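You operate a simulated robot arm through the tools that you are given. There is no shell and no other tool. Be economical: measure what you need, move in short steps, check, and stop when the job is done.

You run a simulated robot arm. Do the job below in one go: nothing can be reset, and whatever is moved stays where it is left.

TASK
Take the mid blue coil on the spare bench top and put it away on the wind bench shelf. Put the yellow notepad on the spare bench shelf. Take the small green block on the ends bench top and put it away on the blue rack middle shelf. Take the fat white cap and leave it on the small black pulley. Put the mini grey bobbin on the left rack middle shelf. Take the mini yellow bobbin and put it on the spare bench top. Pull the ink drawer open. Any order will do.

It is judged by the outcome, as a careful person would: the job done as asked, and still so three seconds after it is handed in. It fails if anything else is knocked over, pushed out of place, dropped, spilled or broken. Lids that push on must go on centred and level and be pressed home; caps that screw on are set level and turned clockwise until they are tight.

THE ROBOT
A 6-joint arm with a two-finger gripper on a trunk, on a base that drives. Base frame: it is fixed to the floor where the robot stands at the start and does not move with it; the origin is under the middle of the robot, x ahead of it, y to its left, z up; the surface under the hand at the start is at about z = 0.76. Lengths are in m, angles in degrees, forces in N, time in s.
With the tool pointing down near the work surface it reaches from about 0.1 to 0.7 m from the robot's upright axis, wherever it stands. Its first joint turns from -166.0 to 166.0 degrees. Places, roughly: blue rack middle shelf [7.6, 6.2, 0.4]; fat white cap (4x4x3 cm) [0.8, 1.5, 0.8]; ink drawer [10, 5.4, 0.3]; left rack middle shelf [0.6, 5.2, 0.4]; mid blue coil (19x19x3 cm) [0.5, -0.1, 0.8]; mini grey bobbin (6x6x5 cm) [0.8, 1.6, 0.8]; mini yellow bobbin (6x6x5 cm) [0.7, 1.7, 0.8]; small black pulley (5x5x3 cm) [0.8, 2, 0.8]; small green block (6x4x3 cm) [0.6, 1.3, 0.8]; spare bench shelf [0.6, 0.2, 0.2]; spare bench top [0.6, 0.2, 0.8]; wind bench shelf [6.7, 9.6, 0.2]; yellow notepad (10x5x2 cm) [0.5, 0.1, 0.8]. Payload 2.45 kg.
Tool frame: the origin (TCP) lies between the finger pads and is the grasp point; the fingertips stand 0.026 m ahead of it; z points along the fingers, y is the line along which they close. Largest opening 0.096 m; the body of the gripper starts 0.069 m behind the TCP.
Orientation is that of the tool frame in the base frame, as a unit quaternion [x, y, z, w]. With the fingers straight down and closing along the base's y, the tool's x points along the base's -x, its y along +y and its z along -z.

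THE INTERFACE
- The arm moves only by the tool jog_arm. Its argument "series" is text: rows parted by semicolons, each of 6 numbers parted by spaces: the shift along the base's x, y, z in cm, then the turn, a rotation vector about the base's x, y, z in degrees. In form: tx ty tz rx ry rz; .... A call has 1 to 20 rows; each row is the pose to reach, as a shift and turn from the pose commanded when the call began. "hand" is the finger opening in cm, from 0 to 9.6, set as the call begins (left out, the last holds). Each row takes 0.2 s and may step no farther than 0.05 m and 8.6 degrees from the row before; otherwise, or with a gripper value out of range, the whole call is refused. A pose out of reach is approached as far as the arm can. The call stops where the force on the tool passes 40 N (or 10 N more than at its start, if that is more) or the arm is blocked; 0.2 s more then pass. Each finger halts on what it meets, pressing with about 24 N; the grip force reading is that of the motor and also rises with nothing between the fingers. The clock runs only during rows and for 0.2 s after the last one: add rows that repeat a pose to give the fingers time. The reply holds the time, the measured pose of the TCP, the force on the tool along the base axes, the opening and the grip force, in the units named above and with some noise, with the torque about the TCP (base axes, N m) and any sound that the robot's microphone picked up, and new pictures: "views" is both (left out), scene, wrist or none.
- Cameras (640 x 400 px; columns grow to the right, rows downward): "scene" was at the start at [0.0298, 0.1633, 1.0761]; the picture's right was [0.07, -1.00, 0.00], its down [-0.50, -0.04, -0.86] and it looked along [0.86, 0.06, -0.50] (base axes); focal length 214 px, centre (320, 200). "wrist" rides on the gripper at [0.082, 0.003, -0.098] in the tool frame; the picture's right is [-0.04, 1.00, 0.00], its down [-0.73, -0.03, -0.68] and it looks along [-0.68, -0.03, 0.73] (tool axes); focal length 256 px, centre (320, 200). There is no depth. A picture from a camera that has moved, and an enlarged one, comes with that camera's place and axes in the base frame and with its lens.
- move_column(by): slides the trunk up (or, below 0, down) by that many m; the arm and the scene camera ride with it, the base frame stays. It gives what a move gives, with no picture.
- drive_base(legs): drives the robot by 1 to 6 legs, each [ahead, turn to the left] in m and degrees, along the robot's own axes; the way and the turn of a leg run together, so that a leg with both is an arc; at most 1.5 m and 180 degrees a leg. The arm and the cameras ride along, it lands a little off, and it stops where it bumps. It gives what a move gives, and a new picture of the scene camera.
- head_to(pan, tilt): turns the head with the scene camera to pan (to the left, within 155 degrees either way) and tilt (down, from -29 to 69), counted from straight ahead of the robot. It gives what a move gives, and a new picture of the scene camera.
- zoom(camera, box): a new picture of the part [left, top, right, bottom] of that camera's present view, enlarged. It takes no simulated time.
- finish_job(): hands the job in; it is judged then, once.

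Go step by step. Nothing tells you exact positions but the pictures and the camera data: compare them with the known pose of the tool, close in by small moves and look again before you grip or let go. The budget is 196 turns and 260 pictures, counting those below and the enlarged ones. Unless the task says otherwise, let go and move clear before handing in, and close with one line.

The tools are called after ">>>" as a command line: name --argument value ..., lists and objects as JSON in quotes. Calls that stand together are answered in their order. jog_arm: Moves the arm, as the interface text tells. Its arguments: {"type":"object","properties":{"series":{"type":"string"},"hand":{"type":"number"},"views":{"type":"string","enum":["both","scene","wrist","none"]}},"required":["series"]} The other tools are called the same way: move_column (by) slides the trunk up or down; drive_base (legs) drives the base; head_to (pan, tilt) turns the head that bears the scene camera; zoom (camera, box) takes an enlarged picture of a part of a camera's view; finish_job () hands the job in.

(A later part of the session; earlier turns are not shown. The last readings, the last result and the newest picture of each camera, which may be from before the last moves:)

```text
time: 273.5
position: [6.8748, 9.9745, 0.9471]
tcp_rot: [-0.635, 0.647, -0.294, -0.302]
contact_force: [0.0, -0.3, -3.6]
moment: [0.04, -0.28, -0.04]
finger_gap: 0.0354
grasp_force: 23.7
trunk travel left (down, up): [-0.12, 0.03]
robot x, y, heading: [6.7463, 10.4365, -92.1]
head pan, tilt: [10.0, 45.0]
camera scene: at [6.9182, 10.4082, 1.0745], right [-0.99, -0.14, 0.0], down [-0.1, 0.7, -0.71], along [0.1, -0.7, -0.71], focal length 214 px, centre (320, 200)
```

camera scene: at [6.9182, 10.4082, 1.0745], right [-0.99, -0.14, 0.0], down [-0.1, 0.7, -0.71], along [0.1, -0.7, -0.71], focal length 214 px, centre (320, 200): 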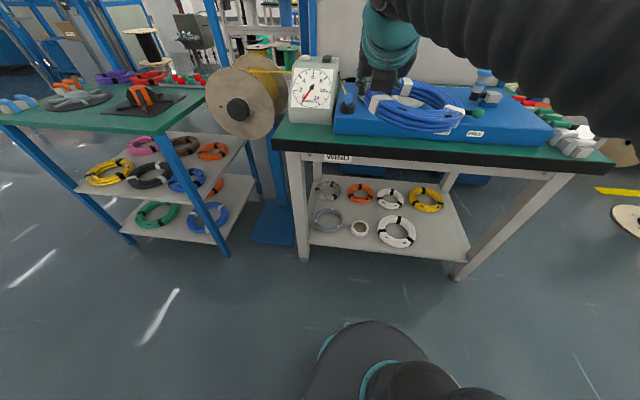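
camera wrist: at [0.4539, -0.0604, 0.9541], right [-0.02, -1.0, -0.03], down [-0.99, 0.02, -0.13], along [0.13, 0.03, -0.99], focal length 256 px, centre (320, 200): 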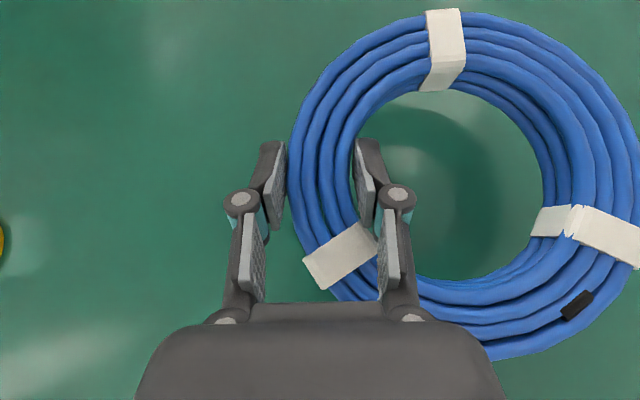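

This is the wind bench. The only free spot for the 19 cm coil is the front-right part of the shelf, near [6.42, 9.69], between the white and yellow coils. I back up and turn about 26° right so the outer finger stays clear of the white coil, then lower the trunk.

>>> drive_base --legs '[[-0.27, 0], [0, -26]]'

>>> move_column --by -0.12

>>> jog_arm --series "0 0 -4.5 0 0 0; 0 0 -9 0 0 0; 0 0 -13.5 0 0 0; 0 0 -18 0 0 0; -1 -2 -22 0 0 0; -2 -4 -26 0 0 0; -2 -4 -30 0 0 0; -2 -4 -30 0 0 0" --views "both"

```text
time: 276.8
position: [6.6723, 10.2439, 0.9473]
tcp_rot: [-0.474, 0.774, -0.219, -0.359]
contact_force: [-0.2, 0.2, -3.4]
moment: [-0.07, -0.31, 0.02]
finger_gap: 0.0355
grasp_force: 24.4
trunk travel left (down, up): [-0.12, 0.03]
robot x, y, heading: [6.7574, 10.7154, -118.0]
head pan, tilt: [10.0, 45.0]
camera scene: at [6.8996, 10.6152, 1.0744], right [-0.95, 0.31, 0.0], down [0.22, 0.67, -0.71], along [-0.22, -0.67, -0.71], focal length 214 px, centre (320, 200)
```

scene: 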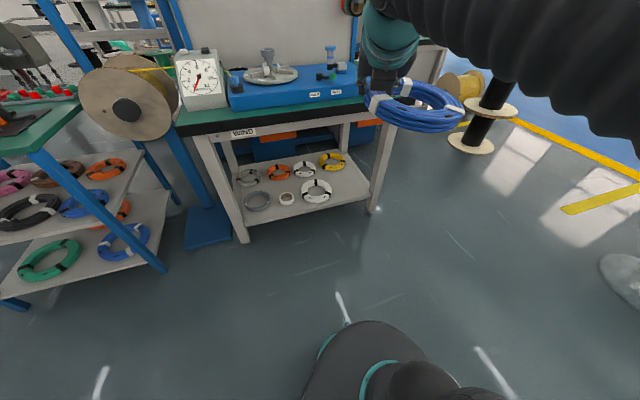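

```text
time: 278.3
position: [6.6711, 10.2442, 0.828]
tcp_rot: [-0.474, 0.774, -0.218, -0.359]
contact_force: [0.1, -0.2, -3.7]
moment: [-0.08, -0.25, 0.03]
finger_gap: 0.0353
grasp_force: 23.9
trunk travel left (down, up): [0.0, 0.15]
robot x, y, heading: [6.76, 10.7141, -118.1]
head pan, tilt: [10.0, 45.0]
```

```text
time: 280.1
position: [6.6494, 10.2033, 0.5284]
tcp_rot: [-0.475, 0.773, -0.219, -0.359]
contact_force: [-0.3, -0.1, -0.2]
moment: [0.01, 0.01, 0.01]
finger_gap: 0.0001
grasp_force: 24.0
trunk travel left (down, up): [0.0, 0.15]
robot x, y, heading: [6.7602, 10.7156, -118.1]
head pan, tilt: [10.0, 45.0]
camera scene: at [6.8997, 10.6153, 0.9545], right [-0.95, 0.31, 0.0], down [0.22, 0.67, -0.71], along [-0.22, -0.67, -0.71], focal length 214 px, centre (320, 200)
camera wrist: at [6.6575, 10.2252, 0.6536], right [-0.88, 0.48, -0.03], down [0.48, 0.87, -0.12], along [-0.03, -0.12, -0.99], focal length 256 px, centre (320, 200)
```

scene: 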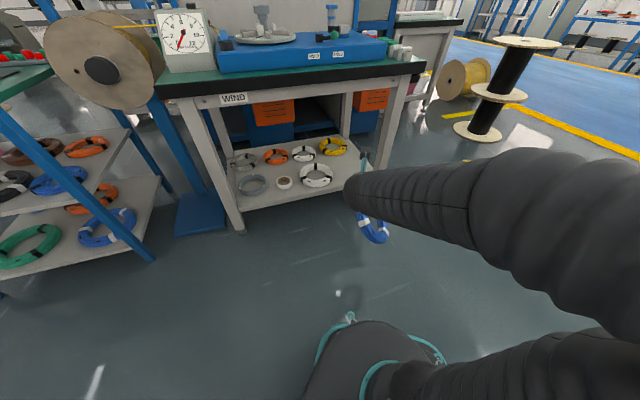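
wrist: 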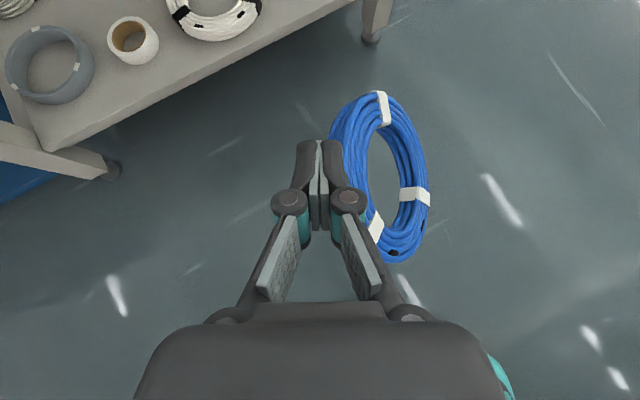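

The coil slipped out of the grip on the way down. I wait a moment and look where it settles.

>>> jog_arm --series "0 0 2 0 0 0; 0 0 4 0 0 0; 0 0 4 0 0 0; 0 0 4 0 0 0; 0 0 4 0 0 0; 0 0 4 0 0 0" --hand 6 --views "both"

```text
time: 281.5
position: [6.6514, 10.2034, 0.5684]
tcp_rot: [-0.474, 0.773, -0.22, -0.361]
contact_force: [0.0, 0.7, -0.7]
moment: [-0.01, -0.02, 0.01]
finger_gap: 0.0601
grasp_force: 0.0
trunk travel left (down, up): [0.0, 0.15]
robot x, y, heading: [6.7568, 10.7134, -118.1]
head pan, tilt: [10.0, 45.0]
camera scene: at [6.8997, 10.6153, 0.9544], right [-0.95, 0.31, 0.0], down [0.22, 0.67, -0.71], along [-0.22, -0.67, -0.71], focal length 214 px, centre (320, 200)
camera wrist: at [6.6588, 10.2248, 0.6933], right [-0.88, 0.48, -0.03], down [0.48, 0.87, -0.12], along [-0.03, -0.12, -0.99], focal length 256 px, centre (320, 200)
```

scene: 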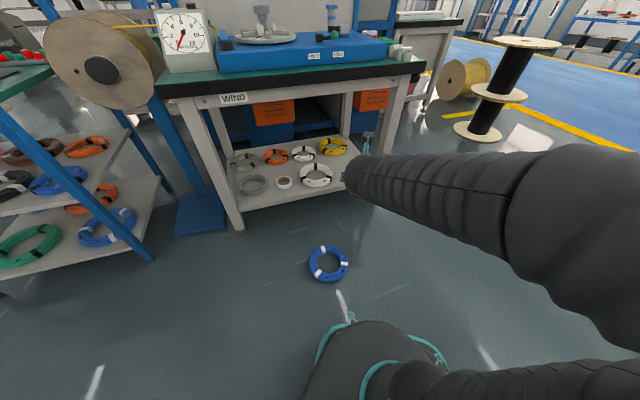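
wrist: 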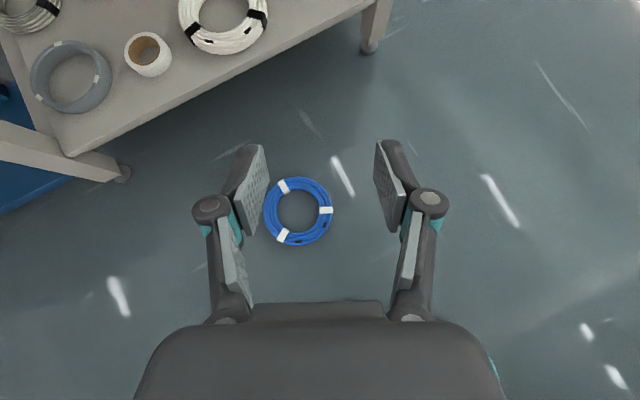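

The coil lies flat on the floor at about [6.705, 10.14], undamaged, with nothing else hit. I'll pick it up from there with a gripping point on its left side and carry it slowly. First I move above it.

>>> jog_arm --series "3 -2.5 -2 0 0 0; 6 -5 -4 0 0 0; 9 -7.5 -7 0 0 0; 12.2 -9.9 -10 0 0 0; 12.2 -9.9 -14 0 0 0; 12.2 -9.9 -18 0 0 0; 12.2 -9.9 -22 0 0 0; 12.2 -9.9 -26 0 0 0; 12.2 -9.9 -30 0 0 0; 12.2 -9.9 -34 0 0 0; 12.2 -9.9 -34 0 0 0" --views "both"

```text
time: 283.9
position: [6.7757, 10.1055, 0.2291]
tcp_rot: [-0.474, 0.773, -0.219, -0.36]
contact_force: [0.3, -0.1, 0.4]
moment: [0.01, 0.01, 0.03]
finger_gap: 0.06
grasp_force: 0.0
trunk travel left (down, up): [0.0, 0.15]
robot x, y, heading: [6.7576, 10.7106, -118.1]
head pan, tilt: [10.0, 45.0]
camera scene: at [6.8998, 10.6152, 0.9544], right [-0.95, 0.31, 0.0], down [0.22, 0.67, -0.71], along [-0.22, -0.67, -0.71], focal length 214 px, centre (320, 200)
camera wrist: at [6.7834, 10.1273, 0.3535], right [-0.88, 0.48, -0.03], down [0.48, 0.87, -0.12], along [-0.03, -0.12, -0.99], focal length 256 px, centre (320, 200)
```

scene: 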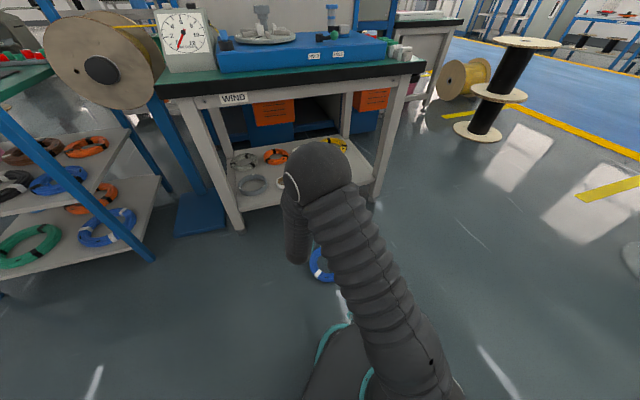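
wrist: 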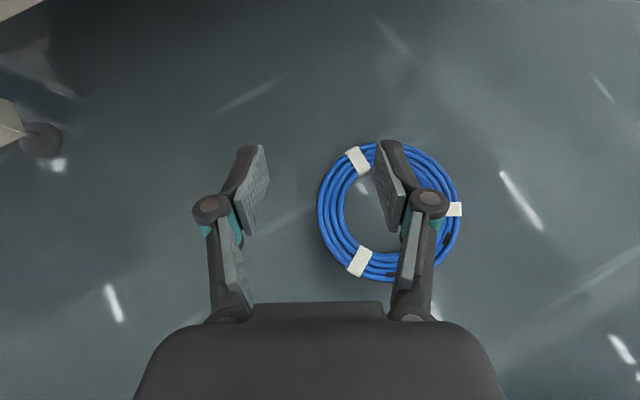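

I shift 8 mm toward the ring and lower to the floor level, then grip firmly.

>>> jog_arm --series "-0.7 0.4 -4.5 0 0 0; -0.7 0.4 -9 0 0 0; -0.7 0.4 -13 0 0 0; -0.7 0.4 -16 0 0 0; -0.7 0.4 -16 0 0 0" --views "wrist"

```text
time: 285.1
position: [6.7659, 10.1101, 0.069]
tcp_rot: [-0.474, 0.773, -0.219, -0.36]
contact_force: [0.5, -0.1, -0.2]
moment: [0.03, 0.01, 0.0]
finger_gap: 0.0602
grasp_force: 0.0
trunk travel left (down, up): [0.0, 0.15]
robot x, y, heading: [6.7593, 10.7119, -118.1]
head pan, tilt: [10.0, 45.0]
camera wrist: at [6.7739, 10.1307, 0.1939], right [-0.88, 0.48, -0.03], down [0.48, 0.87, -0.12], along [-0.03, -0.12, -0.99], focal length 256 px, centre (320, 200)
```

wrist: 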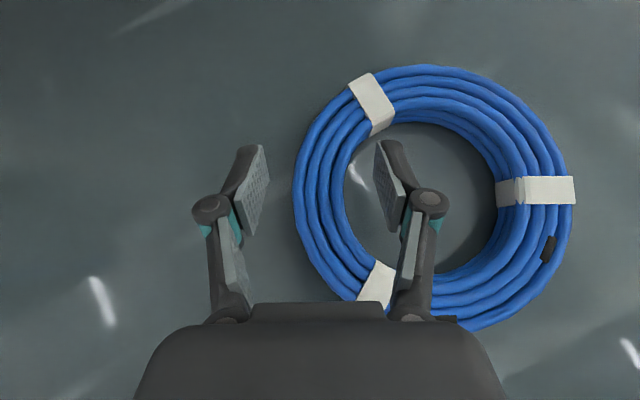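

>>> jog_arm --series "0 0 -2 0 0 0; 0 0 -3.4 0 0 0; 0 0 -4.1 0 0 0; 0 0 -4.1 0 0 0" --views "none"

>>> jog_arm --series "0 0 0 0 0 0; 0 0 0 0 0 0; 0 0 0 0 0 0; 0 0 0 0 0 0" --hand 0 --views "none"

>>> jog_arm --series "0 0 0.5 0 0 0; 0 0 1.5 0 0 0; 0 0 3 0 0 0; 0 0 5 0 0 0; 0 0 7 0 0 0; 0 0 9 0 0 0; 0 0 9 0 0 0" --views "wrist"

```text
time: 286.1
position: [6.7652, 10.1087, 0.026]
tcp_rot: [-0.474, 0.773, -0.219, -0.36]
contact_force: [0.6, -0.9, -0.3]
moment: [-0.02, 0.01, 0.0]
finger_gap: 0.0599
grasp_force: 0.0
trunk travel left (down, up): [0.0, 0.15]
robot x, y, heading: [6.7545, 10.7156, -118.1]
head pan, tilt: [10.0, 45.0]
```

```text
time: 287.1
position: [6.7656, 10.1086, 0.0276]
tcp_rot: [-0.474, 0.773, -0.219, -0.36]
contact_force: [1.0, 1.1, 2.7]
moment: [-0.05, -0.11, 0.08]
finger_gap: 0.0341
grasp_force: 24.1
trunk travel left (down, up): [0.0, 0.15]
robot x, y, heading: [6.7607, 10.7117, -118.2]
head pan, tilt: [10.0, 45.0]
```

```text
time: 288.7
position: [6.7669, 10.1095, 0.1169]
tcp_rot: [-0.474, 0.774, -0.218, -0.359]
contact_force: [0.0, 0.1, -4.0]
moment: [-0.09, -0.26, -0.01]
finger_gap: 0.0339
grasp_force: 23.8
trunk travel left (down, up): [0.0, 0.15]
robot x, y, heading: [6.7562, 10.7145, -118.0]
head pan, tilt: [10.0, 45.0]
camera wrist: at [6.7737, 10.1304, 0.241], right [-0.88, 0.48, -0.03], down [0.48, 0.87, -0.12], along [-0.03, -0.12, -0.99], focal length 256 px, centre (320, 200)
```

wrist: 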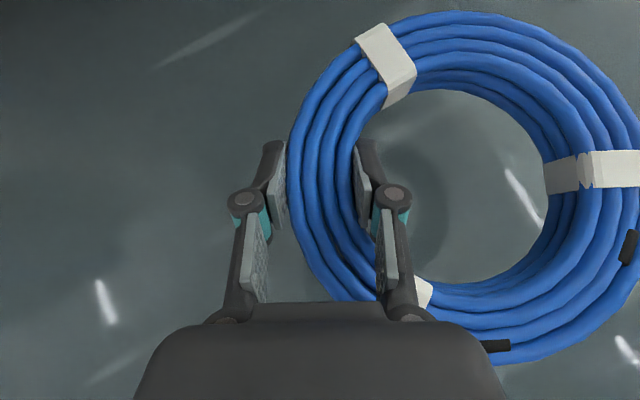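

Held level this time. I raise it gently to z ≈ 0.32 and then drive 0.22 m forward toward the shelf.

>>> jog_arm --series "0 0 2 0 0 0; 0 0 4 0 0 0; 0 0 6 0 0 0; 0 0 8 0 0 0; 0 0 10 0 0 0; 0 0 12 0 0 0; 0 0 14 0 0 0; 0 0 16 0 0 0; 0 0 18 0 0 0; 0 0 20 0 0 0; 0 0 20.5 0 0 0; 0 0 20.5 0 0 0" --views "none"

>>> drive_base --legs '[[0.2, 0]]'

>>> zoom --camera "wrist" --box '[0, 0, 640, 400]'

```text
time: 291.3
position: [6.7668, 10.1091, 0.3221]
tcp_rot: [-0.474, 0.774, -0.218, -0.359]
contact_force: [-0.9, 0.4, -3.9]
moment: [-0.12, -0.26, 0.04]
finger_gap: 0.0338
grasp_force: 24.4
trunk travel left (down, up): [0.0, 0.15]
robot x, y, heading: [6.7571, 10.7187, -117.8]
head pan, tilt: [10.0, 45.0]
```

```text
time: 292.9
position: [6.6739, 9.932, 0.3207]
tcp_rot: [-0.475, 0.774, -0.218, -0.359]
contact_force: [-1.0, 0.4, -4.1]
moment: [-0.09, -0.25, 0.0]
finger_gap: 0.0338
grasp_force: 24.1
trunk travel left (down, up): [0.0, 0.15]
robot x, y, heading: [6.6625, 10.5349, -118.3]
head pan, tilt: [10.0, 45.0]
camera scene: at [6.8054, 10.4378, 0.9544], right [-0.95, 0.31, 0.0], down [0.22, 0.67, -0.71], along [-0.22, -0.67, -0.71], focal length 214 px, centre (320, 200)
```

scene: 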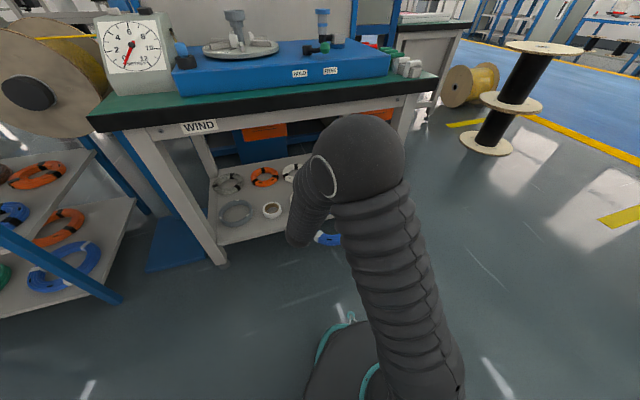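

```text
1.00 times, centred on (320, 200) of wrist (not enlarged: the box is as wide or as high as the picture)
camera zoom: at [6.6806, 9.9531, 0.4472], right [-0.88, 0.48, -0.03], down [0.48, 0.87, -0.12], along [-0.03, -0.12, -0.99], focal length 256 px, centre (320, 200)
```

zoom: 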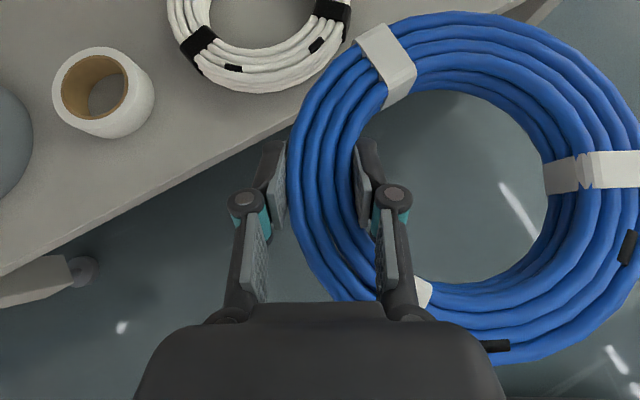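

Everything matches: shelf front edge y ≈ 9.83, white coil at [6.63, 9.72]. I extend slowly 16 cm and look again at the leg and free spot.

>>> jog_arm --series "-0.95 -1.75 0 0 0 0; -1.9 -3.5 0 0 0 0; -2.8 -5.3 0 0 0 0; -3.8 -7.1 0 0 0 0; -4.7 -8.8 0 0 0 0; -5.6 -10.6 0 0 0 0; -6.6 -12.4 0 0 0 0; -7.5 -14.1 0 0 0 0; -7.5 -14.1 0 0 0 0" --views "both"

```text
time: 294.9
position: [6.5969, 9.7907, 0.3231]
tcp_rot: [-0.475, 0.774, -0.219, -0.358]
contact_force: [0.4, -0.5, -2.9]
moment: [-0.1, -0.23, 0.0]
finger_gap: 0.0337
grasp_force: 24.2
trunk travel left (down, up): [0.0, 0.15]
robot x, y, heading: [6.6634, 10.5391, -117.9]
head pan, tilt: [10.0, 45.0]
camera scene: at [6.8054, 10.4377, 0.9544], right [-0.95, 0.31, 0.0], down [0.22, 0.67, -0.71], along [-0.22, -0.67, -0.71], focal length 214 px, centre (320, 200)
camera wrist: at [6.6044, 9.8122, 0.4485], right [-0.88, 0.48, -0.03], down [0.48, 0.87, -0.12], along [-0.03, -0.12, -0.99], focal length 256 px, centre (320, 200)
```

scene: 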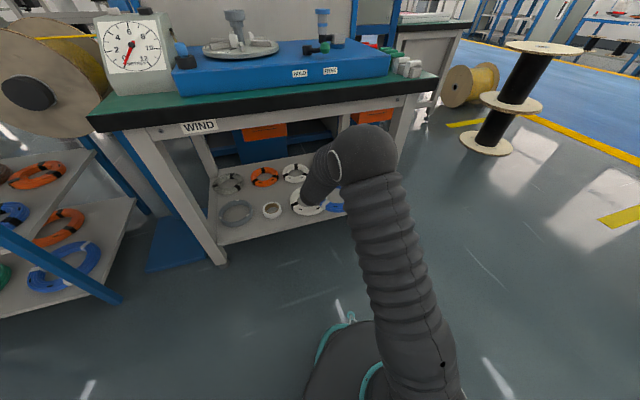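
wrist: 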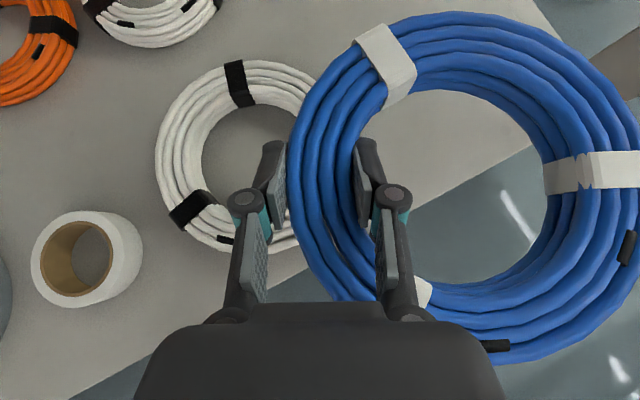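

The free gap is x 6.30–6.55. I go 15.8 cm straight forward first to pass the leg, then check before shifting right.

>>> jog_arm --series "-0.9 -1.75 0 0 0 0; -1.85 -3.5 0 0 0 0; -2.8 -5.2 0 0 0 0; -3.7 -7 0 0 0 0; -4.6 -8.7 0 0 0 0; -5.5 -10.4 0 0 0 0; -6.5 -12.2 0 0 0 0; -7.4 -14 0 0 0 0; -7.4 -14 0 0 0 0" --views "both"

```text
time: 296.9
position: [6.525, 9.6515, 0.3198]
tcp_rot: [-0.474, 0.773, -0.219, -0.359]
contact_force: [-0.6, -0.2, -3.5]
moment: [-0.11, -0.27, 0.0]
finger_gap: 0.0338
grasp_force: 23.6
trunk travel left (down, up): [0.0, 0.15]
robot x, y, heading: [6.6617, 10.537, -118.1]
head pan, tilt: [10.0, 45.0]
camera scene: at [6.8054, 10.4377, 0.9544], right [-0.95, 0.31, 0.0], down [0.22, 0.67, -0.71], along [-0.22, -0.67, -0.71], focal length 214 px, centre (320, 200)
camera wrist: at [6.5325, 9.6719, 0.4466], right [-0.88, 0.48, -0.03], down [0.48, 0.87, -0.12], along [-0.03, -0.12, -0.99], focal length 256 px, centre (320, 200)
```

scene: 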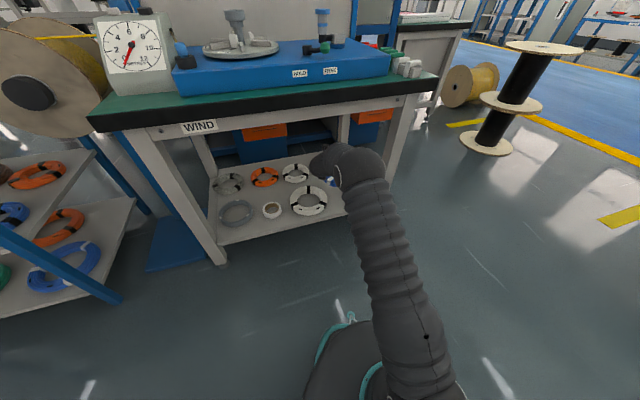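
wrist: 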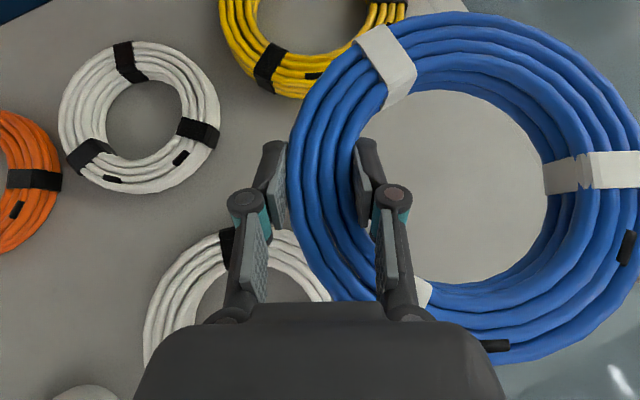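

Clear margins on all sides. I shift 3 cm right and lower slowly toward the shelf.

>>> jog_arm --series "-1 0.5 0 0 0 0; -2 1 0 0 0 0; -3.1 1.4 0 0 0 0; -3.1 1.4 -1.5 0 0 0; -3.1 1.4 -3 0 0 0; -3.1 1.4 -4.5 0 0 0; -3.1 1.4 -6 0 0 0; -3.1 1.4 -7.2 0 0 0; -3.1 1.4 -8 0 0 0; -3.1 1.4 -8 0 0 0" --views "wrist"

```text
time: 299.1
position: [6.4932, 9.6671, 0.2405]
tcp_rot: [-0.474, 0.773, -0.219, -0.359]
contact_force: [0.1, 0.6, -3.7]
moment: [-0.12, -0.24, -0.01]
finger_gap: 0.0335
grasp_force: 24.5
trunk travel left (down, up): [0.0, 0.15]
robot x, y, heading: [6.663, 10.5404, -118.0]
head pan, tilt: [10.0, 45.0]
camera wrist: at [6.5005, 9.6872, 0.366], right [-0.88, 0.48, -0.03], down [0.48, 0.87, -0.12], along [-0.03, -0.12, -0.99], focal length 256 px, centre (320, 200)
```

wrist: 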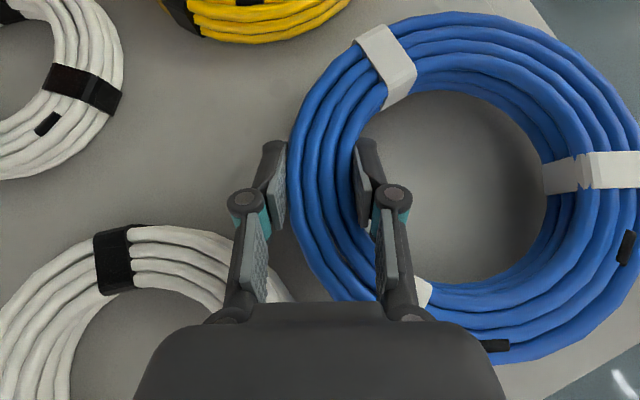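

>>> jog_arm --series "0 0 -0.5 0 0 0; 0 0 -0.9 0 0 0; 0 0 -1.2 0 0 0; 0 0 -1.2 0 0 0" --views "none"

```text
time: 300.1
position: [6.4922, 9.6662, 0.2291]
tcp_rot: [-0.475, 0.773, -0.219, -0.359]
contact_force: [-0.1, -0.1, -3.7]
moment: [-0.1, -0.29, 0.02]
finger_gap: 0.0338
grasp_force: 23.5
trunk travel left (down, up): [0.0, 0.15]
robot x, y, heading: [6.6621, 10.537, -118.1]
head pan, tilt: [10.0, 45.0]
```

>>> jog_arm --series "0 0 -0.2 0 0 0; 0 0 -0.35 0 0 0; 0 0 -0.35 0 0 0" --views "none"

```text
time: 300.9
position: [6.493, 9.6653, 0.2273]
tcp_rot: [-0.474, 0.773, -0.219, -0.36]
contact_force: [0.8, 1.5, 3.3]
moment: [0.01, -0.07, -0.01]
finger_gap: 0.0337
grasp_force: 24.0
trunk travel left (down, up): [0.0, 0.15]
robot x, y, heading: [6.6624, 10.5432, -118.1]
head pan, tilt: [10.0, 45.0]
```

It rests on the shelf. I open slightly and rise straight up.

>>> jog_arm --series "0 0 0 0 0 0; 0 0 0 0 0 0; 0 0 0 0 0 0; 0 0 2 0 0 0; 0 0 5 0 0 0; 0 0 9 0 0 0; 0 0 9 0 0 0" --hand 5.6 --views "wrist"

```text
time: 302.5
position: [6.4916, 9.6639, 0.3172]
tcp_rot: [-0.475, 0.773, -0.219, -0.358]
contact_force: [-0.8, 0.0, -0.3]
moment: [0.01, -0.02, -0.02]
finger_gap: 0.056
grasp_force: 0.0
trunk travel left (down, up): [0.0, 0.15]
robot x, y, heading: [6.6656, 10.5364, -117.9]
head pan, tilt: [10.0, 45.0]
camera wrist: at [6.4989, 9.6846, 0.4422], right [-0.88, 0.48, -0.03], down [0.48, 0.87, -0.12], along [-0.03, -0.12, -0.99], focal length 256 px, centre (320, 200)
```

wrist: 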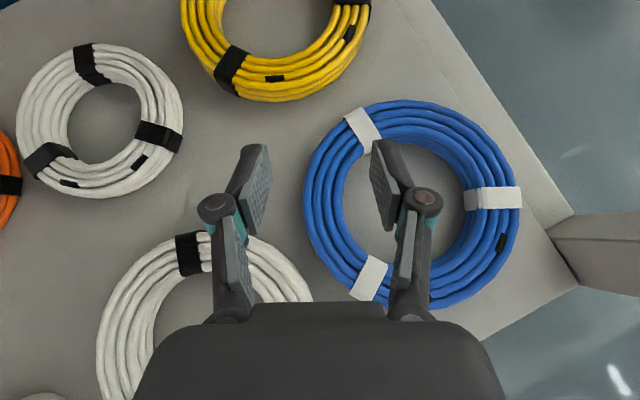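

The blue coil is on the wind bench shelf, clear of the others. I draw the arm out and raise it.

>>> jog_arm --series "2.1 4 0 0 0 0; 4.2 8 0 0 0 0; 6.3 12 0 0 0 0; 8.4 16 0 0 0 0; 10.5 20 0 0 0 0; 12.6 24 0 0 0 0; 14.7 28 0 0 0 0; 16.8 32 0 0 0 0; 18 34 4 0 0 0; 19 36 8 0 0 0; 20 38 12 0 0 0; 21 40 16 0 0 0; 21 40 20.5 0 0 0; 21 40 25 0 0 0; 21 40 29.5 0 0 0; 21 40 34 0 0 0; 21 40 38 0 0 0" --views "none"

>>> move_column --by 0.12

>>> head_to --pan 80 --tilt 10

```text
time: 306.1
position: [6.7037, 10.0677, 0.6985]
tcp_rot: [-0.476, 0.773, -0.219, -0.359]
contact_force: [0.1, 0.8, 0.6]
moment: [0.02, 0.01, 0.0]
finger_gap: 0.0558
grasp_force: 0.1
trunk travel left (down, up): [0.0, 0.15]
robot x, y, heading: [6.6652, 10.54, -118.1]
head pan, tilt: [10.0, 45.0]
```

```text
time: 307.6
position: [6.705, 10.0677, 0.8169]
tcp_rot: [-0.475, 0.774, -0.219, -0.358]
contact_force: [0.0, 0.9, 0.5]
moment: [-0.02, -0.04, 0.03]
finger_gap: 0.0559
grasp_force: 0.1
trunk travel left (down, up): [-0.12, 0.03]
robot x, y, heading: [6.6672, 10.5385, -118.2]
head pan, tilt: [10.0, 45.0]
```

```text
time: 309.0
position: [6.7048, 10.0671, 0.817]
tcp_rot: [-0.475, 0.773, -0.219, -0.36]
contact_force: [0.1, -0.4, 0.4]
moment: [-0.01, 0.03, -0.03]
finger_gap: 0.0561
grasp_force: 0.0
trunk travel left (down, up): [-0.12, 0.03]
robot x, y, heading: [6.6607, 10.5376, -118.0]
head pan, tilt: [80.0, 10.0]
camera scene: at [6.9037, 10.4581, 1.1294], right [-0.62, -0.79, 0.0], down [-0.14, 0.11, -0.98], along [0.78, -0.61, -0.17], focal length 214 px, centre (320, 200)
```

scene: 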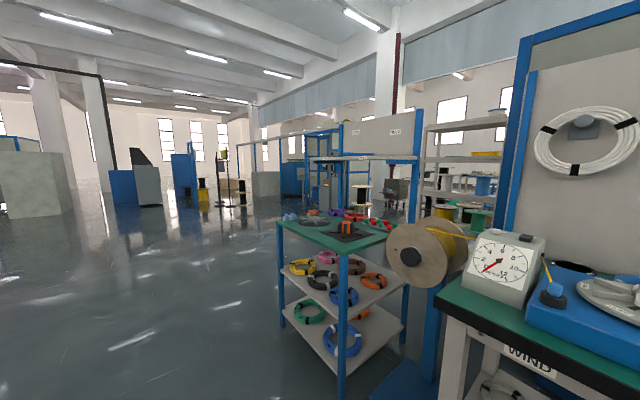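

Next is the ink drawer near [10, 5.4]. I drive east past the coil cart and look south.

>>> drive_base --legs '[[0, 119], [1.4, 0], [1.1, 0], [0, -60]]'

>>> head_to --pan 15 --tilt 10

```text
time: 328.6
position: [9.5475, 10.367, 0.8168]
tcp_rot: [0.799, -0.43, 0.369, 0.2]
contact_force: [1.1, -0.5, -0.1]
moment: [0.0, 0.01, 0.0]
finger_gap: 0.0561
grasp_force: 0.0
trunk travel left (down, up): [-0.12, 0.03]
robot x, y, heading: [9.1213, 10.5644, -57.7]
head pan, tilt: [80.0, 10.0]
camera scene: at [9.3069, 10.7334, 1.1294], right [0.38, -0.93, 0.0], down [-0.16, -0.07, -0.98], along [0.91, 0.37, -0.17], focal length 214 px, centre (320, 200)
```

scene: 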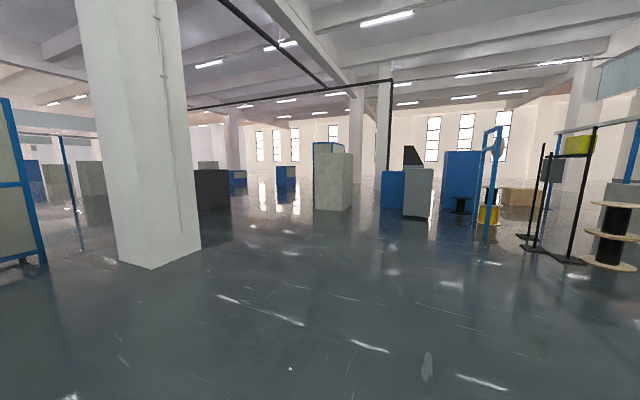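

```text
time: 329.9
position: [9.5489, 10.3659, 0.8164]
tcp_rot: [0.799, -0.43, 0.369, 0.201]
contact_force: [0.4, 0.2, -0.3]
moment: [-0.03, -0.01, 0.01]
finger_gap: 0.0561
grasp_force: 0.0
trunk travel left (down, up): [-0.12, 0.03]
robot x, y, heading: [9.1193, 10.5667, -57.9]
head pan, tilt: [15.0, 10.0]
camera scene: at [9.2893, 10.6351, 1.1294], right [-0.68, -0.74, 0.0], down [-0.13, 0.12, -0.98], along [0.72, -0.67, -0.17], focal length 214 px, centre (320, 200)
```

scene: 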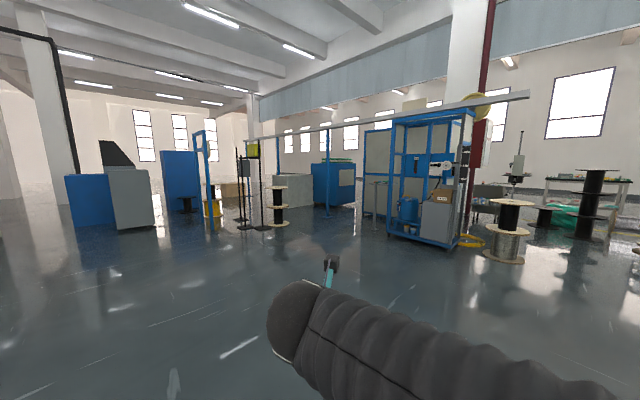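

>>> head_to --pan -25 --tilt 8

>>> zoom --camera "scene" --box '[180, 120, 440, 282]'

```text
time: 331.0
position: [9.5492, 10.3654, 0.8172]
tcp_rot: [0.799, -0.43, 0.371, 0.2]
contact_force: [-0.7, -0.4, 0.0]
moment: [0.0, -0.02, -0.02]
finger_gap: 0.0558
grasp_force: 0.1
trunk travel left (down, up): [-0.12, 0.03]
robot x, y, heading: [9.1209, 10.5614, -57.7]
head pan, tilt: [-25.0, 8.0]
camera scene: at [9.2328, 10.6062, 1.1326], right [-0.99, -0.13, 0.0], down [-0.02, 0.14, -0.99], along [0.13, -0.98, -0.14], focal length 214 px, centre (320, 200)
```

scene: 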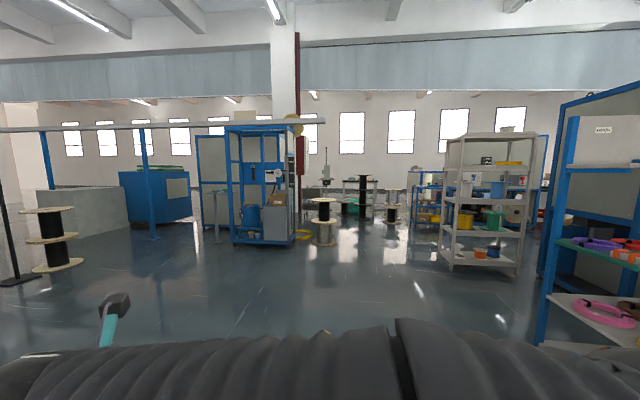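

```text
2.46 times, centred on (310, 201) of scene
camera zoom: at [9.2328, 10.6062, 1.1326], right [-0.99, -0.13, 0.0], down [-0.02, 0.14, -0.99], along [0.13, -0.98, -0.14], focal length 528 px, centre (345, 198)
```

zoom: 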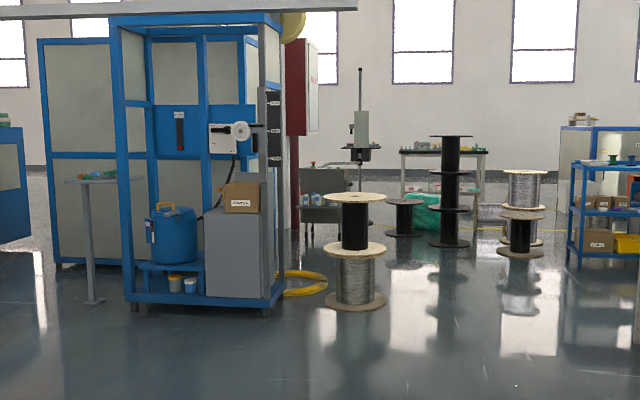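

The grey unit with bottles on top, just behind the spool, is at the drawer's place, and the blue rack is to the right. I drive south between the spool and the grey shelving.

>>> drive_base --legs '[[0, -36], [1.5, 0], [1.5, 0]]'

>>> head_to --pan 25 --tilt 15

```text
time: 346.9
position: [9.214, 7.1932, 0.8162]
tcp_rot: [-0.63, 0.653, -0.291, -0.303]
contact_force: [0.1, 0.0, -0.1]
moment: [0.02, -0.03, -0.02]
finger_gap: 0.0559
grasp_force: 0.0
trunk travel left (down, up): [-0.12, 0.03]
robot x, y, heading: [8.979, 7.5995, -93.4]
head pan, tilt: [-25.0, 8.0]
camera scene: at [9.0952, 7.5706, 1.1326], right [-0.88, 0.47, 0.0], down [0.07, 0.12, -0.99], along [-0.47, -0.87, -0.14], focal length 214 px, centre (320, 200)
```

scene: 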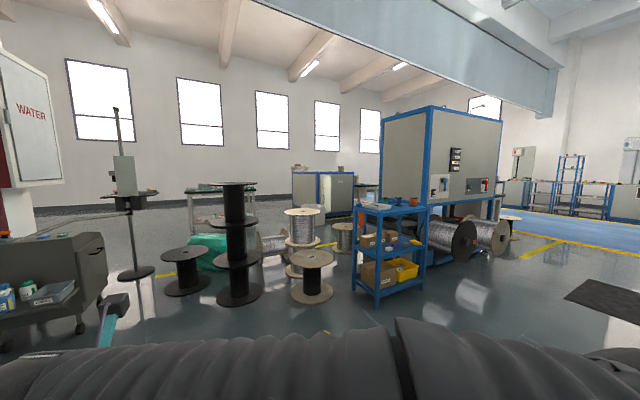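

```text
time: 348.1
position: [9.2144, 7.192, 0.817]
tcp_rot: [-0.631, 0.652, -0.291, -0.302]
contact_force: [-0.1, 1.2, 0.3]
moment: [0.01, 0.01, -0.03]
finger_gap: 0.0559
grasp_force: 0.0
trunk travel left (down, up): [-0.12, 0.03]
robot x, y, heading: [8.9773, 7.6003, -93.1]
head pan, tilt: [25.0, 15.0]
camera scene: at [9.1736, 7.5657, 1.1213], right [-0.93, -0.37, 0.0], down [-0.1, 0.24, -0.97], along [0.36, -0.9, -0.26], focal length 214 px, centre (320, 200)
```

scene: 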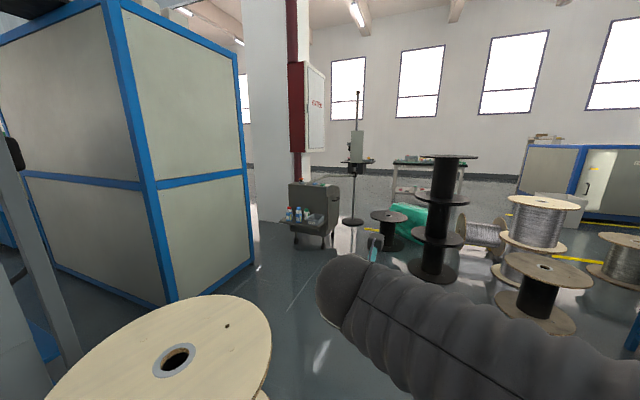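

>>> zoom --camera "scene" --box '[250, 160, 380, 260]'

>>> head_to --pan 25 --tilt 50

```text
4.00 times, centred on (315, 210) of scene
camera zoom: at [9.1736, 7.5657, 1.1213], right [-0.93, -0.37, 0.0], down [-0.1, 0.24, -0.97], along [0.36, -0.9, -0.26], focal length 858 px, centre (340, 160)
```

zoom: 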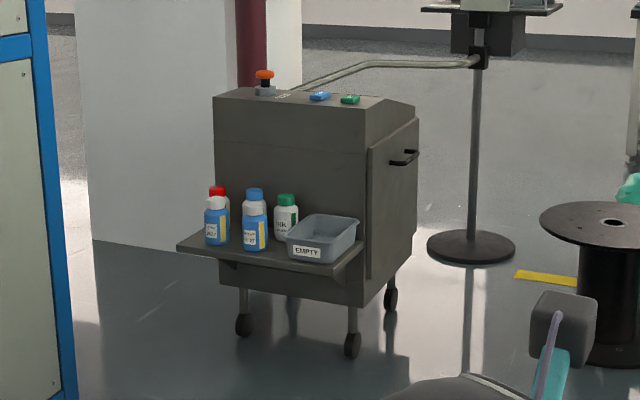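

```text
time: 349.1
position: [9.2131, 7.1935, 0.8165]
tcp_rot: [-0.63, 0.652, -0.292, -0.304]
contact_force: [-0.3, -0.4, -0.5]
moment: [0.01, 0.03, -0.01]
finger_gap: 0.0559
grasp_force: 0.0
trunk travel left (down, up): [-0.12, 0.03]
robot x, y, heading: [8.9779, 7.6032, -93.1]
head pan, tilt: [25.0, 50.0]
camera scene: at [9.1675, 7.5809, 1.0676], right [-0.93, -0.37, 0.0], down [-0.29, 0.71, -0.64], along [0.24, -0.6, -0.77], focal length 214 px, centre (320, 200)
```

scene: 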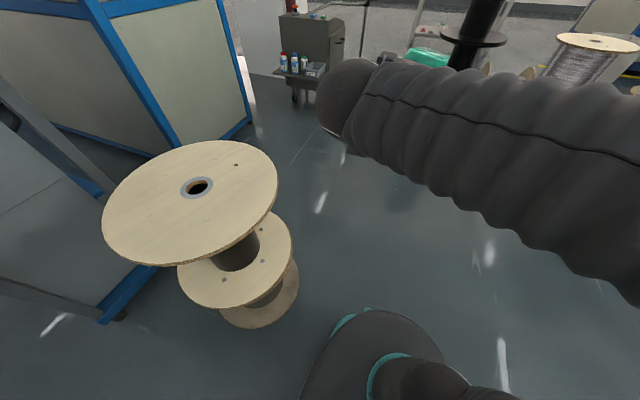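

The ink unit is the grey cart; its handle is on the west side at about [9.87, 5.3, 0.49]. Black spools stand west of it, so I approach from the north-west.

>>> drive_base --legs '[[0.8, 0], [0, 43], [0.45, 0]]'

>>> head_to --pan 5 --tilt 35

```text
time: 357.7
position: [9.6527, 6.2895, 0.8158]
tcp_rot: [0.821, -0.386, 0.38, 0.18]
contact_force: [-0.4, 0.2, -0.3]
moment: [0.01, 0.02, 0.0]
finger_gap: 0.0559
grasp_force: 0.0
trunk travel left (down, up): [-0.12, 0.03]
robot x, y, heading: [9.2086, 6.4366, -51.5]
head pan, tilt: [25.0, 50.0]
camera scene: at [9.3622, 6.55, 1.0675], right [-0.45, -0.89, 0.0], down [-0.69, 0.34, -0.64], along [0.57, -0.29, -0.77], focal length 214 px, centre (320, 200)
```

scene: 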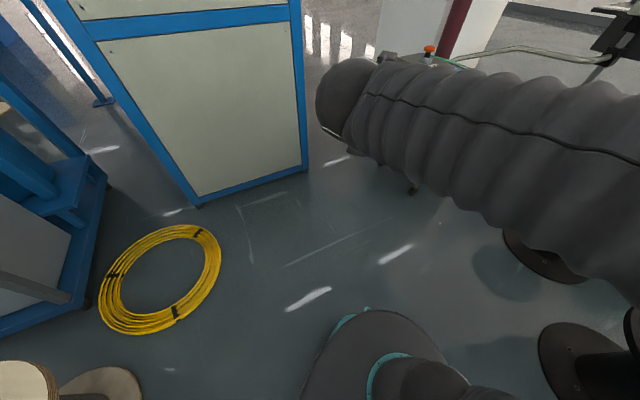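

```text
time: 358.6
position: [9.6551, 6.2887, 0.816]
tcp_rot: [0.82, -0.387, 0.381, 0.181]
contact_force: [0.8, 0.7, 0.3]
moment: [0.01, -0.04, 0.02]
finger_gap: 0.0561
grasp_force: 0.0
trunk travel left (down, up): [-0.12, 0.03]
robot x, y, heading: [9.2084, 6.4451, -51.5]
head pan, tilt: [5.0, 35.0]
camera scene: at [9.354, 6.5206, 1.0892], right [-0.73, -0.69, 0.0], down [-0.4, 0.42, -0.82], along [0.56, -0.59, -0.57], focal length 214 px, centre (320, 200)
```

scene: 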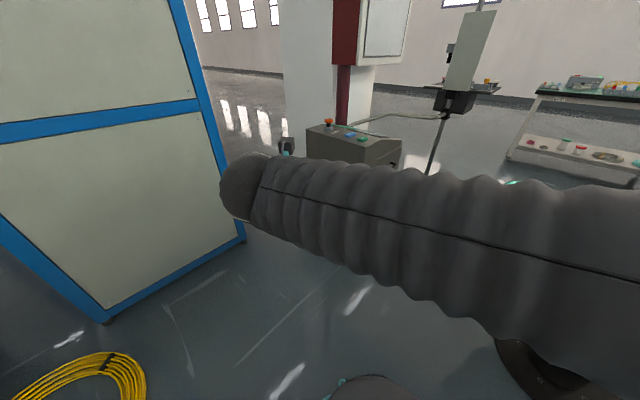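

The arm hides the cart, so I turn the robot right and look left past the arm.

>>> drive_base --legs '[[0, -43]]'

>>> head_to --pan 38 --tilt 25

>>> zoom --camera "scene" --box '[200, 120, 440, 270]'

```text
time: 361.0
position: [9.4289, 6.0241, 0.8163]
tcp_rot: [-0.62, 0.663, -0.286, -0.308]
contact_force: [0.3, -0.7, 1.0]
moment: [0.02, 0.0, -0.03]
finger_gap: 0.0561
grasp_force: 0.1
trunk travel left (down, up): [-0.12, 0.03]
robot x, y, heading: [9.2075, 6.4411, -95.1]
head pan, tilt: [5.0, 35.0]
camera scene: at [9.3695, 6.3976, 1.0893], right [-1.0, 0.0, 0.0], down [0.0, 0.57, -0.82], along [0.0, -0.82, -0.57], focal length 214 px, centre (320, 200)
```

scene: 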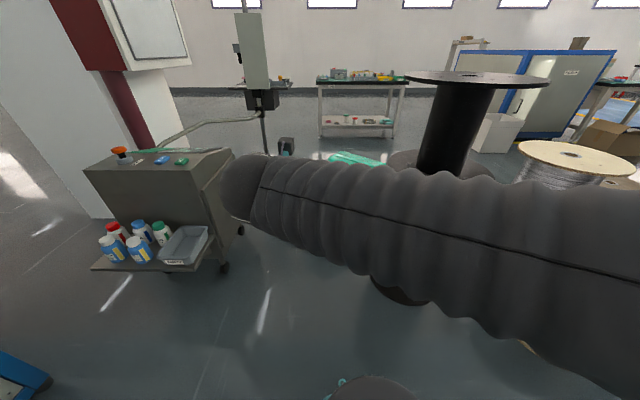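

```text
time: 361.9
position: [9.429, 6.0241, 0.8165]
tcp_rot: [-0.62, 0.663, -0.287, -0.308]
contact_force: [-0.2, 0.0, -0.7]
moment: [0.02, 0.0, 0.0]
finger_gap: 0.0559
grasp_force: 0.1
trunk travel left (down, up): [-0.12, 0.03]
robot x, y, heading: [9.2071, 6.4398, -95.0]
head pan, tilt: [38.0, 25.0]
camera scene: at [9.4196, 6.4084, 1.105], right [-0.84, -0.54, 0.0], down [-0.23, 0.35, -0.91], along [0.49, -0.76, -0.42], focal length 214 px, centre (320, 200)
```

scene: 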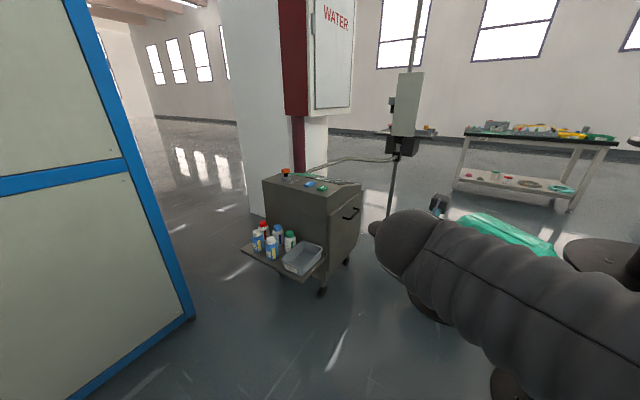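

```text
2.67 times, centred on (320, 195) of scene
camera zoom: at [9.4196, 6.4084, 1.105], right [-0.84, -0.54, 0.0], down [-0.23, 0.35, -0.91], along [0.49, -0.76, -0.42], focal length 572 px, centre (320, 213)
```

zoom: 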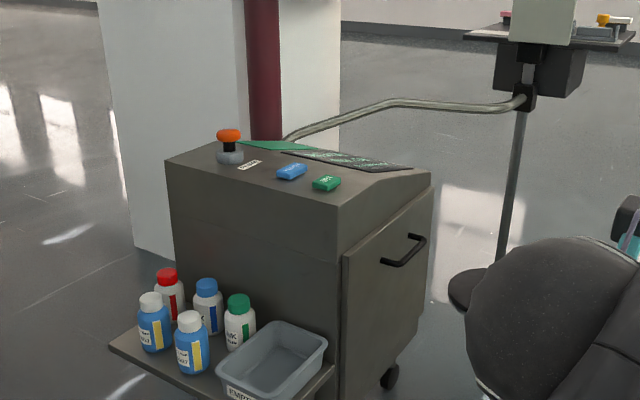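

I get a good view: a horizontal handle bar at about [9.83, 5.45, 0.54] on the west face. I drive to within reach, facing it diagonally.

>>> drive_base --legs '[[0, 43], [0.25, 0]]'

```text
time: 365.8
position: [9.8079, 6.0876, 0.8169]
tcp_rot: [0.818, -0.391, 0.379, 0.183]
contact_force: [-0.6, 0.5, 0.3]
moment: [-0.03, -0.03, 0.01]
finger_gap: 0.0561
grasp_force: 0.0
trunk travel left (down, up): [-0.12, 0.03]
robot x, y, heading: [9.3611, 6.2415, -52.2]
head pan, tilt: [38.0, 25.0]
camera scene: at [9.5388, 6.3626, 1.105], right [-0.25, -0.97, 0.0], down [-0.41, 0.1, -0.91], along [0.88, -0.22, -0.42], focal length 214 px, centre (320, 200)
```

scene: 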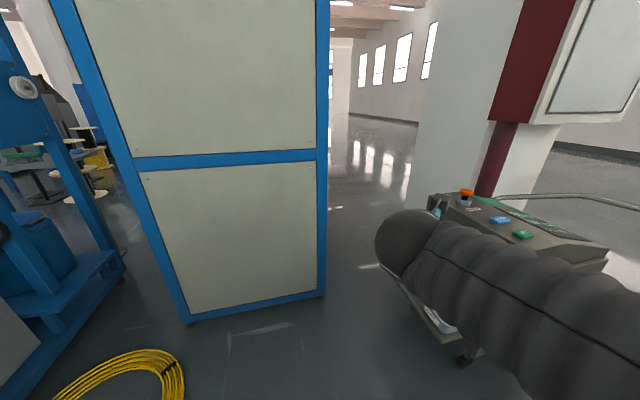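

>>> jog_arm --series "3.95 -4.88 -5.27 0 0 0" --views "none"

```text
refused: row 1 steps farther than a row can; nothing moved
```

That row had its columns mixed up and was refused, harmlessly. Now I do the 90° roll properly, then the pitch-up.

>>> jog_arm --series "0 0 0 3.95 -4.88 -5.27; 0 0 0 7.9 -9.76 -10.54; 0 0 0 11.85 -14.64 -15.81; 0 0 0 15.8 -19.52 -21.08; 0 0 0 19.75 -24.4 -26.35; 0 0 0 23.7 -29.28 -31.62; 0 0 0 27.65 -34.16 -36.89; 0 0 0 31.6 -39.04 -42.16; 0 0 0 35.55 -43.92 -47.43; 0 0 0 39.5 -48.8 -52.7; 0 0 0 43.4 -53.6 -57.9; 0 0 0 43.4 -53.6 -57.9" --hand 5 --views "none"

>>> jog_arm --series "0 -4 -2.5 -6 -4.8 0; -1.5 -8 -5 -12 -9.7 0; -3 -12 -7.5 -18 -14.5 0; -4.5 -16 -9.5 -23.3 -18.9 0; -6 -20 -11.5 -23.3 -18.9 0; -7 -24 -13.5 -23.3 -18.9 0; -7 -28 -16 -23.3 -18.9 0; -7 -32 -18 -23.3 -18.9 0; -7 -36 -20 -23.3 -18.9 0; -7 -36 -20 -23.3 -18.9 0" --views "both"

```text
time: 368.4
position: [9.8057, 6.0868, 0.8163]
tcp_rot: [-0.302, 0.855, -0.396, 0.143]
contact_force: [0.3, -0.1, 0.1]
moment: [0.01, -0.01, -0.03]
finger_gap: 0.0503
grasp_force: 0.0
trunk travel left (down, up): [-0.12, 0.03]
robot x, y, heading: [9.3653, 6.2443, -52.2]
head pan, tilt: [38.0, 25.0]
```

```text
time: 370.6
position: [9.7988, 5.7709, 0.6328]
tcp_rot: [-0.24, 0.733, -0.607, 0.193]
contact_force: [0.3, -0.5, -0.5]
moment: [0.0, 0.0, -0.03]
finger_gap: 0.0501
grasp_force: 0.0
out of reach, approached as far as the arm can: row 4, 5, 6, 7, 8, 9, 10
trunk travel left (down, up): [-0.12, 0.03]
robot x, y, heading: [9.3635, 6.2397, -52.2]
head pan, tilt: [38.0, 25.0]
camera scene: at [9.5388, 6.3626, 1.105], right [-0.25, -0.97, 0.0], down [-0.41, 0.1, -0.91], along [0.88, -0.22, -0.42], focal length 214 px, centre (320, 200)
camera wrist: at [9.6772, 5.802, 0.6481], right [-0.08, 0.17, -0.98], down [0.21, 0.97, 0.15], along [0.97, -0.19, -0.12], focal length 256 px, centre (320, 200)
```

scene: 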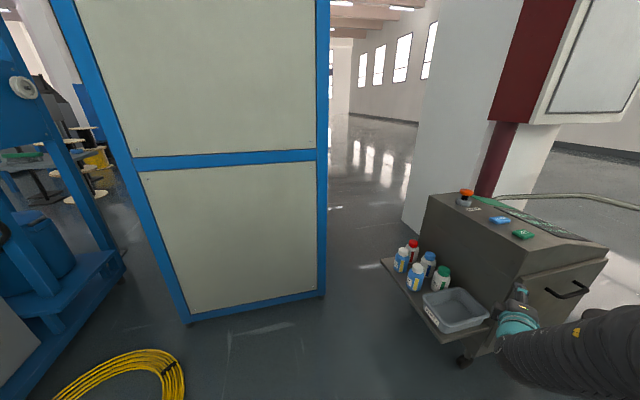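
wrist: 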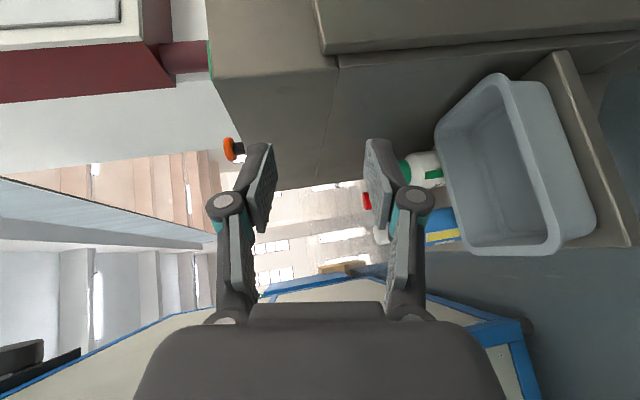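

The arm's first joint can't reach straight ahead or right of the robot; targets must lie to its left. I draw back a little and turn the robot right so the handle lies to its left.

>>> jog_arm --series "-1.5 3 2 0 0 0; -2.5 6 4 0 0 0; -3.5 9 6 0 0 0; -3.5 12 8 0 0 0; -3.5 12 8 0 0 0" --views "none"

>>> drive_base --legs '[[0, -42]]'

```text
time: 371.8
position: [9.7628, 5.892, 0.7102]
tcp_rot: [-0.241, 0.732, -0.608, 0.192]
contact_force: [0.9, -0.8, -0.5]
moment: [-0.01, 0.0, -0.01]
finger_gap: 0.05
grasp_force: 0.1
trunk travel left (down, up): [-0.12, 0.03]
robot x, y, heading: [9.3611, 6.2422, -52.1]
head pan, tilt: [38.0, 25.0]
```

```text
time: 374.1
position: [9.4275, 5.7142, 0.7094]
tcp_rot: [0.037, 0.77, -0.636, -0.037]
contact_force: [0.6, -0.2, -0.4]
moment: [0.01, -0.01, 0.03]
finger_gap: 0.0501
grasp_force: 0.0
trunk travel left (down, up): [-0.12, 0.03]
robot x, y, heading: [9.3647, 6.2411, -93.9]
head pan, tilt: [38.0, 25.0]
camera scene: at [9.5747, 6.2137, 1.105], right [-0.83, -0.56, 0.0], down [-0.24, 0.35, -0.91], along [0.51, -0.75, -0.42], focal length 214 px, centre (320, 200)
```

scene: 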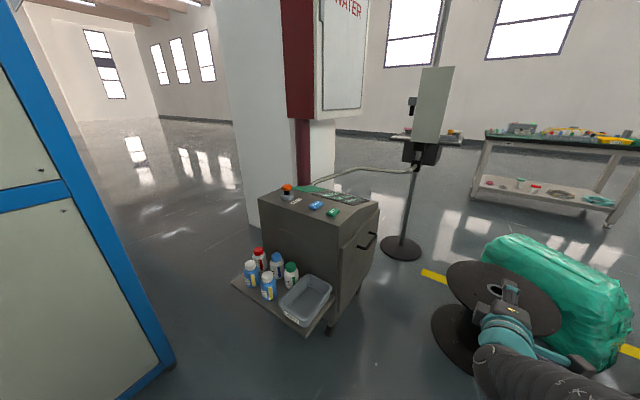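

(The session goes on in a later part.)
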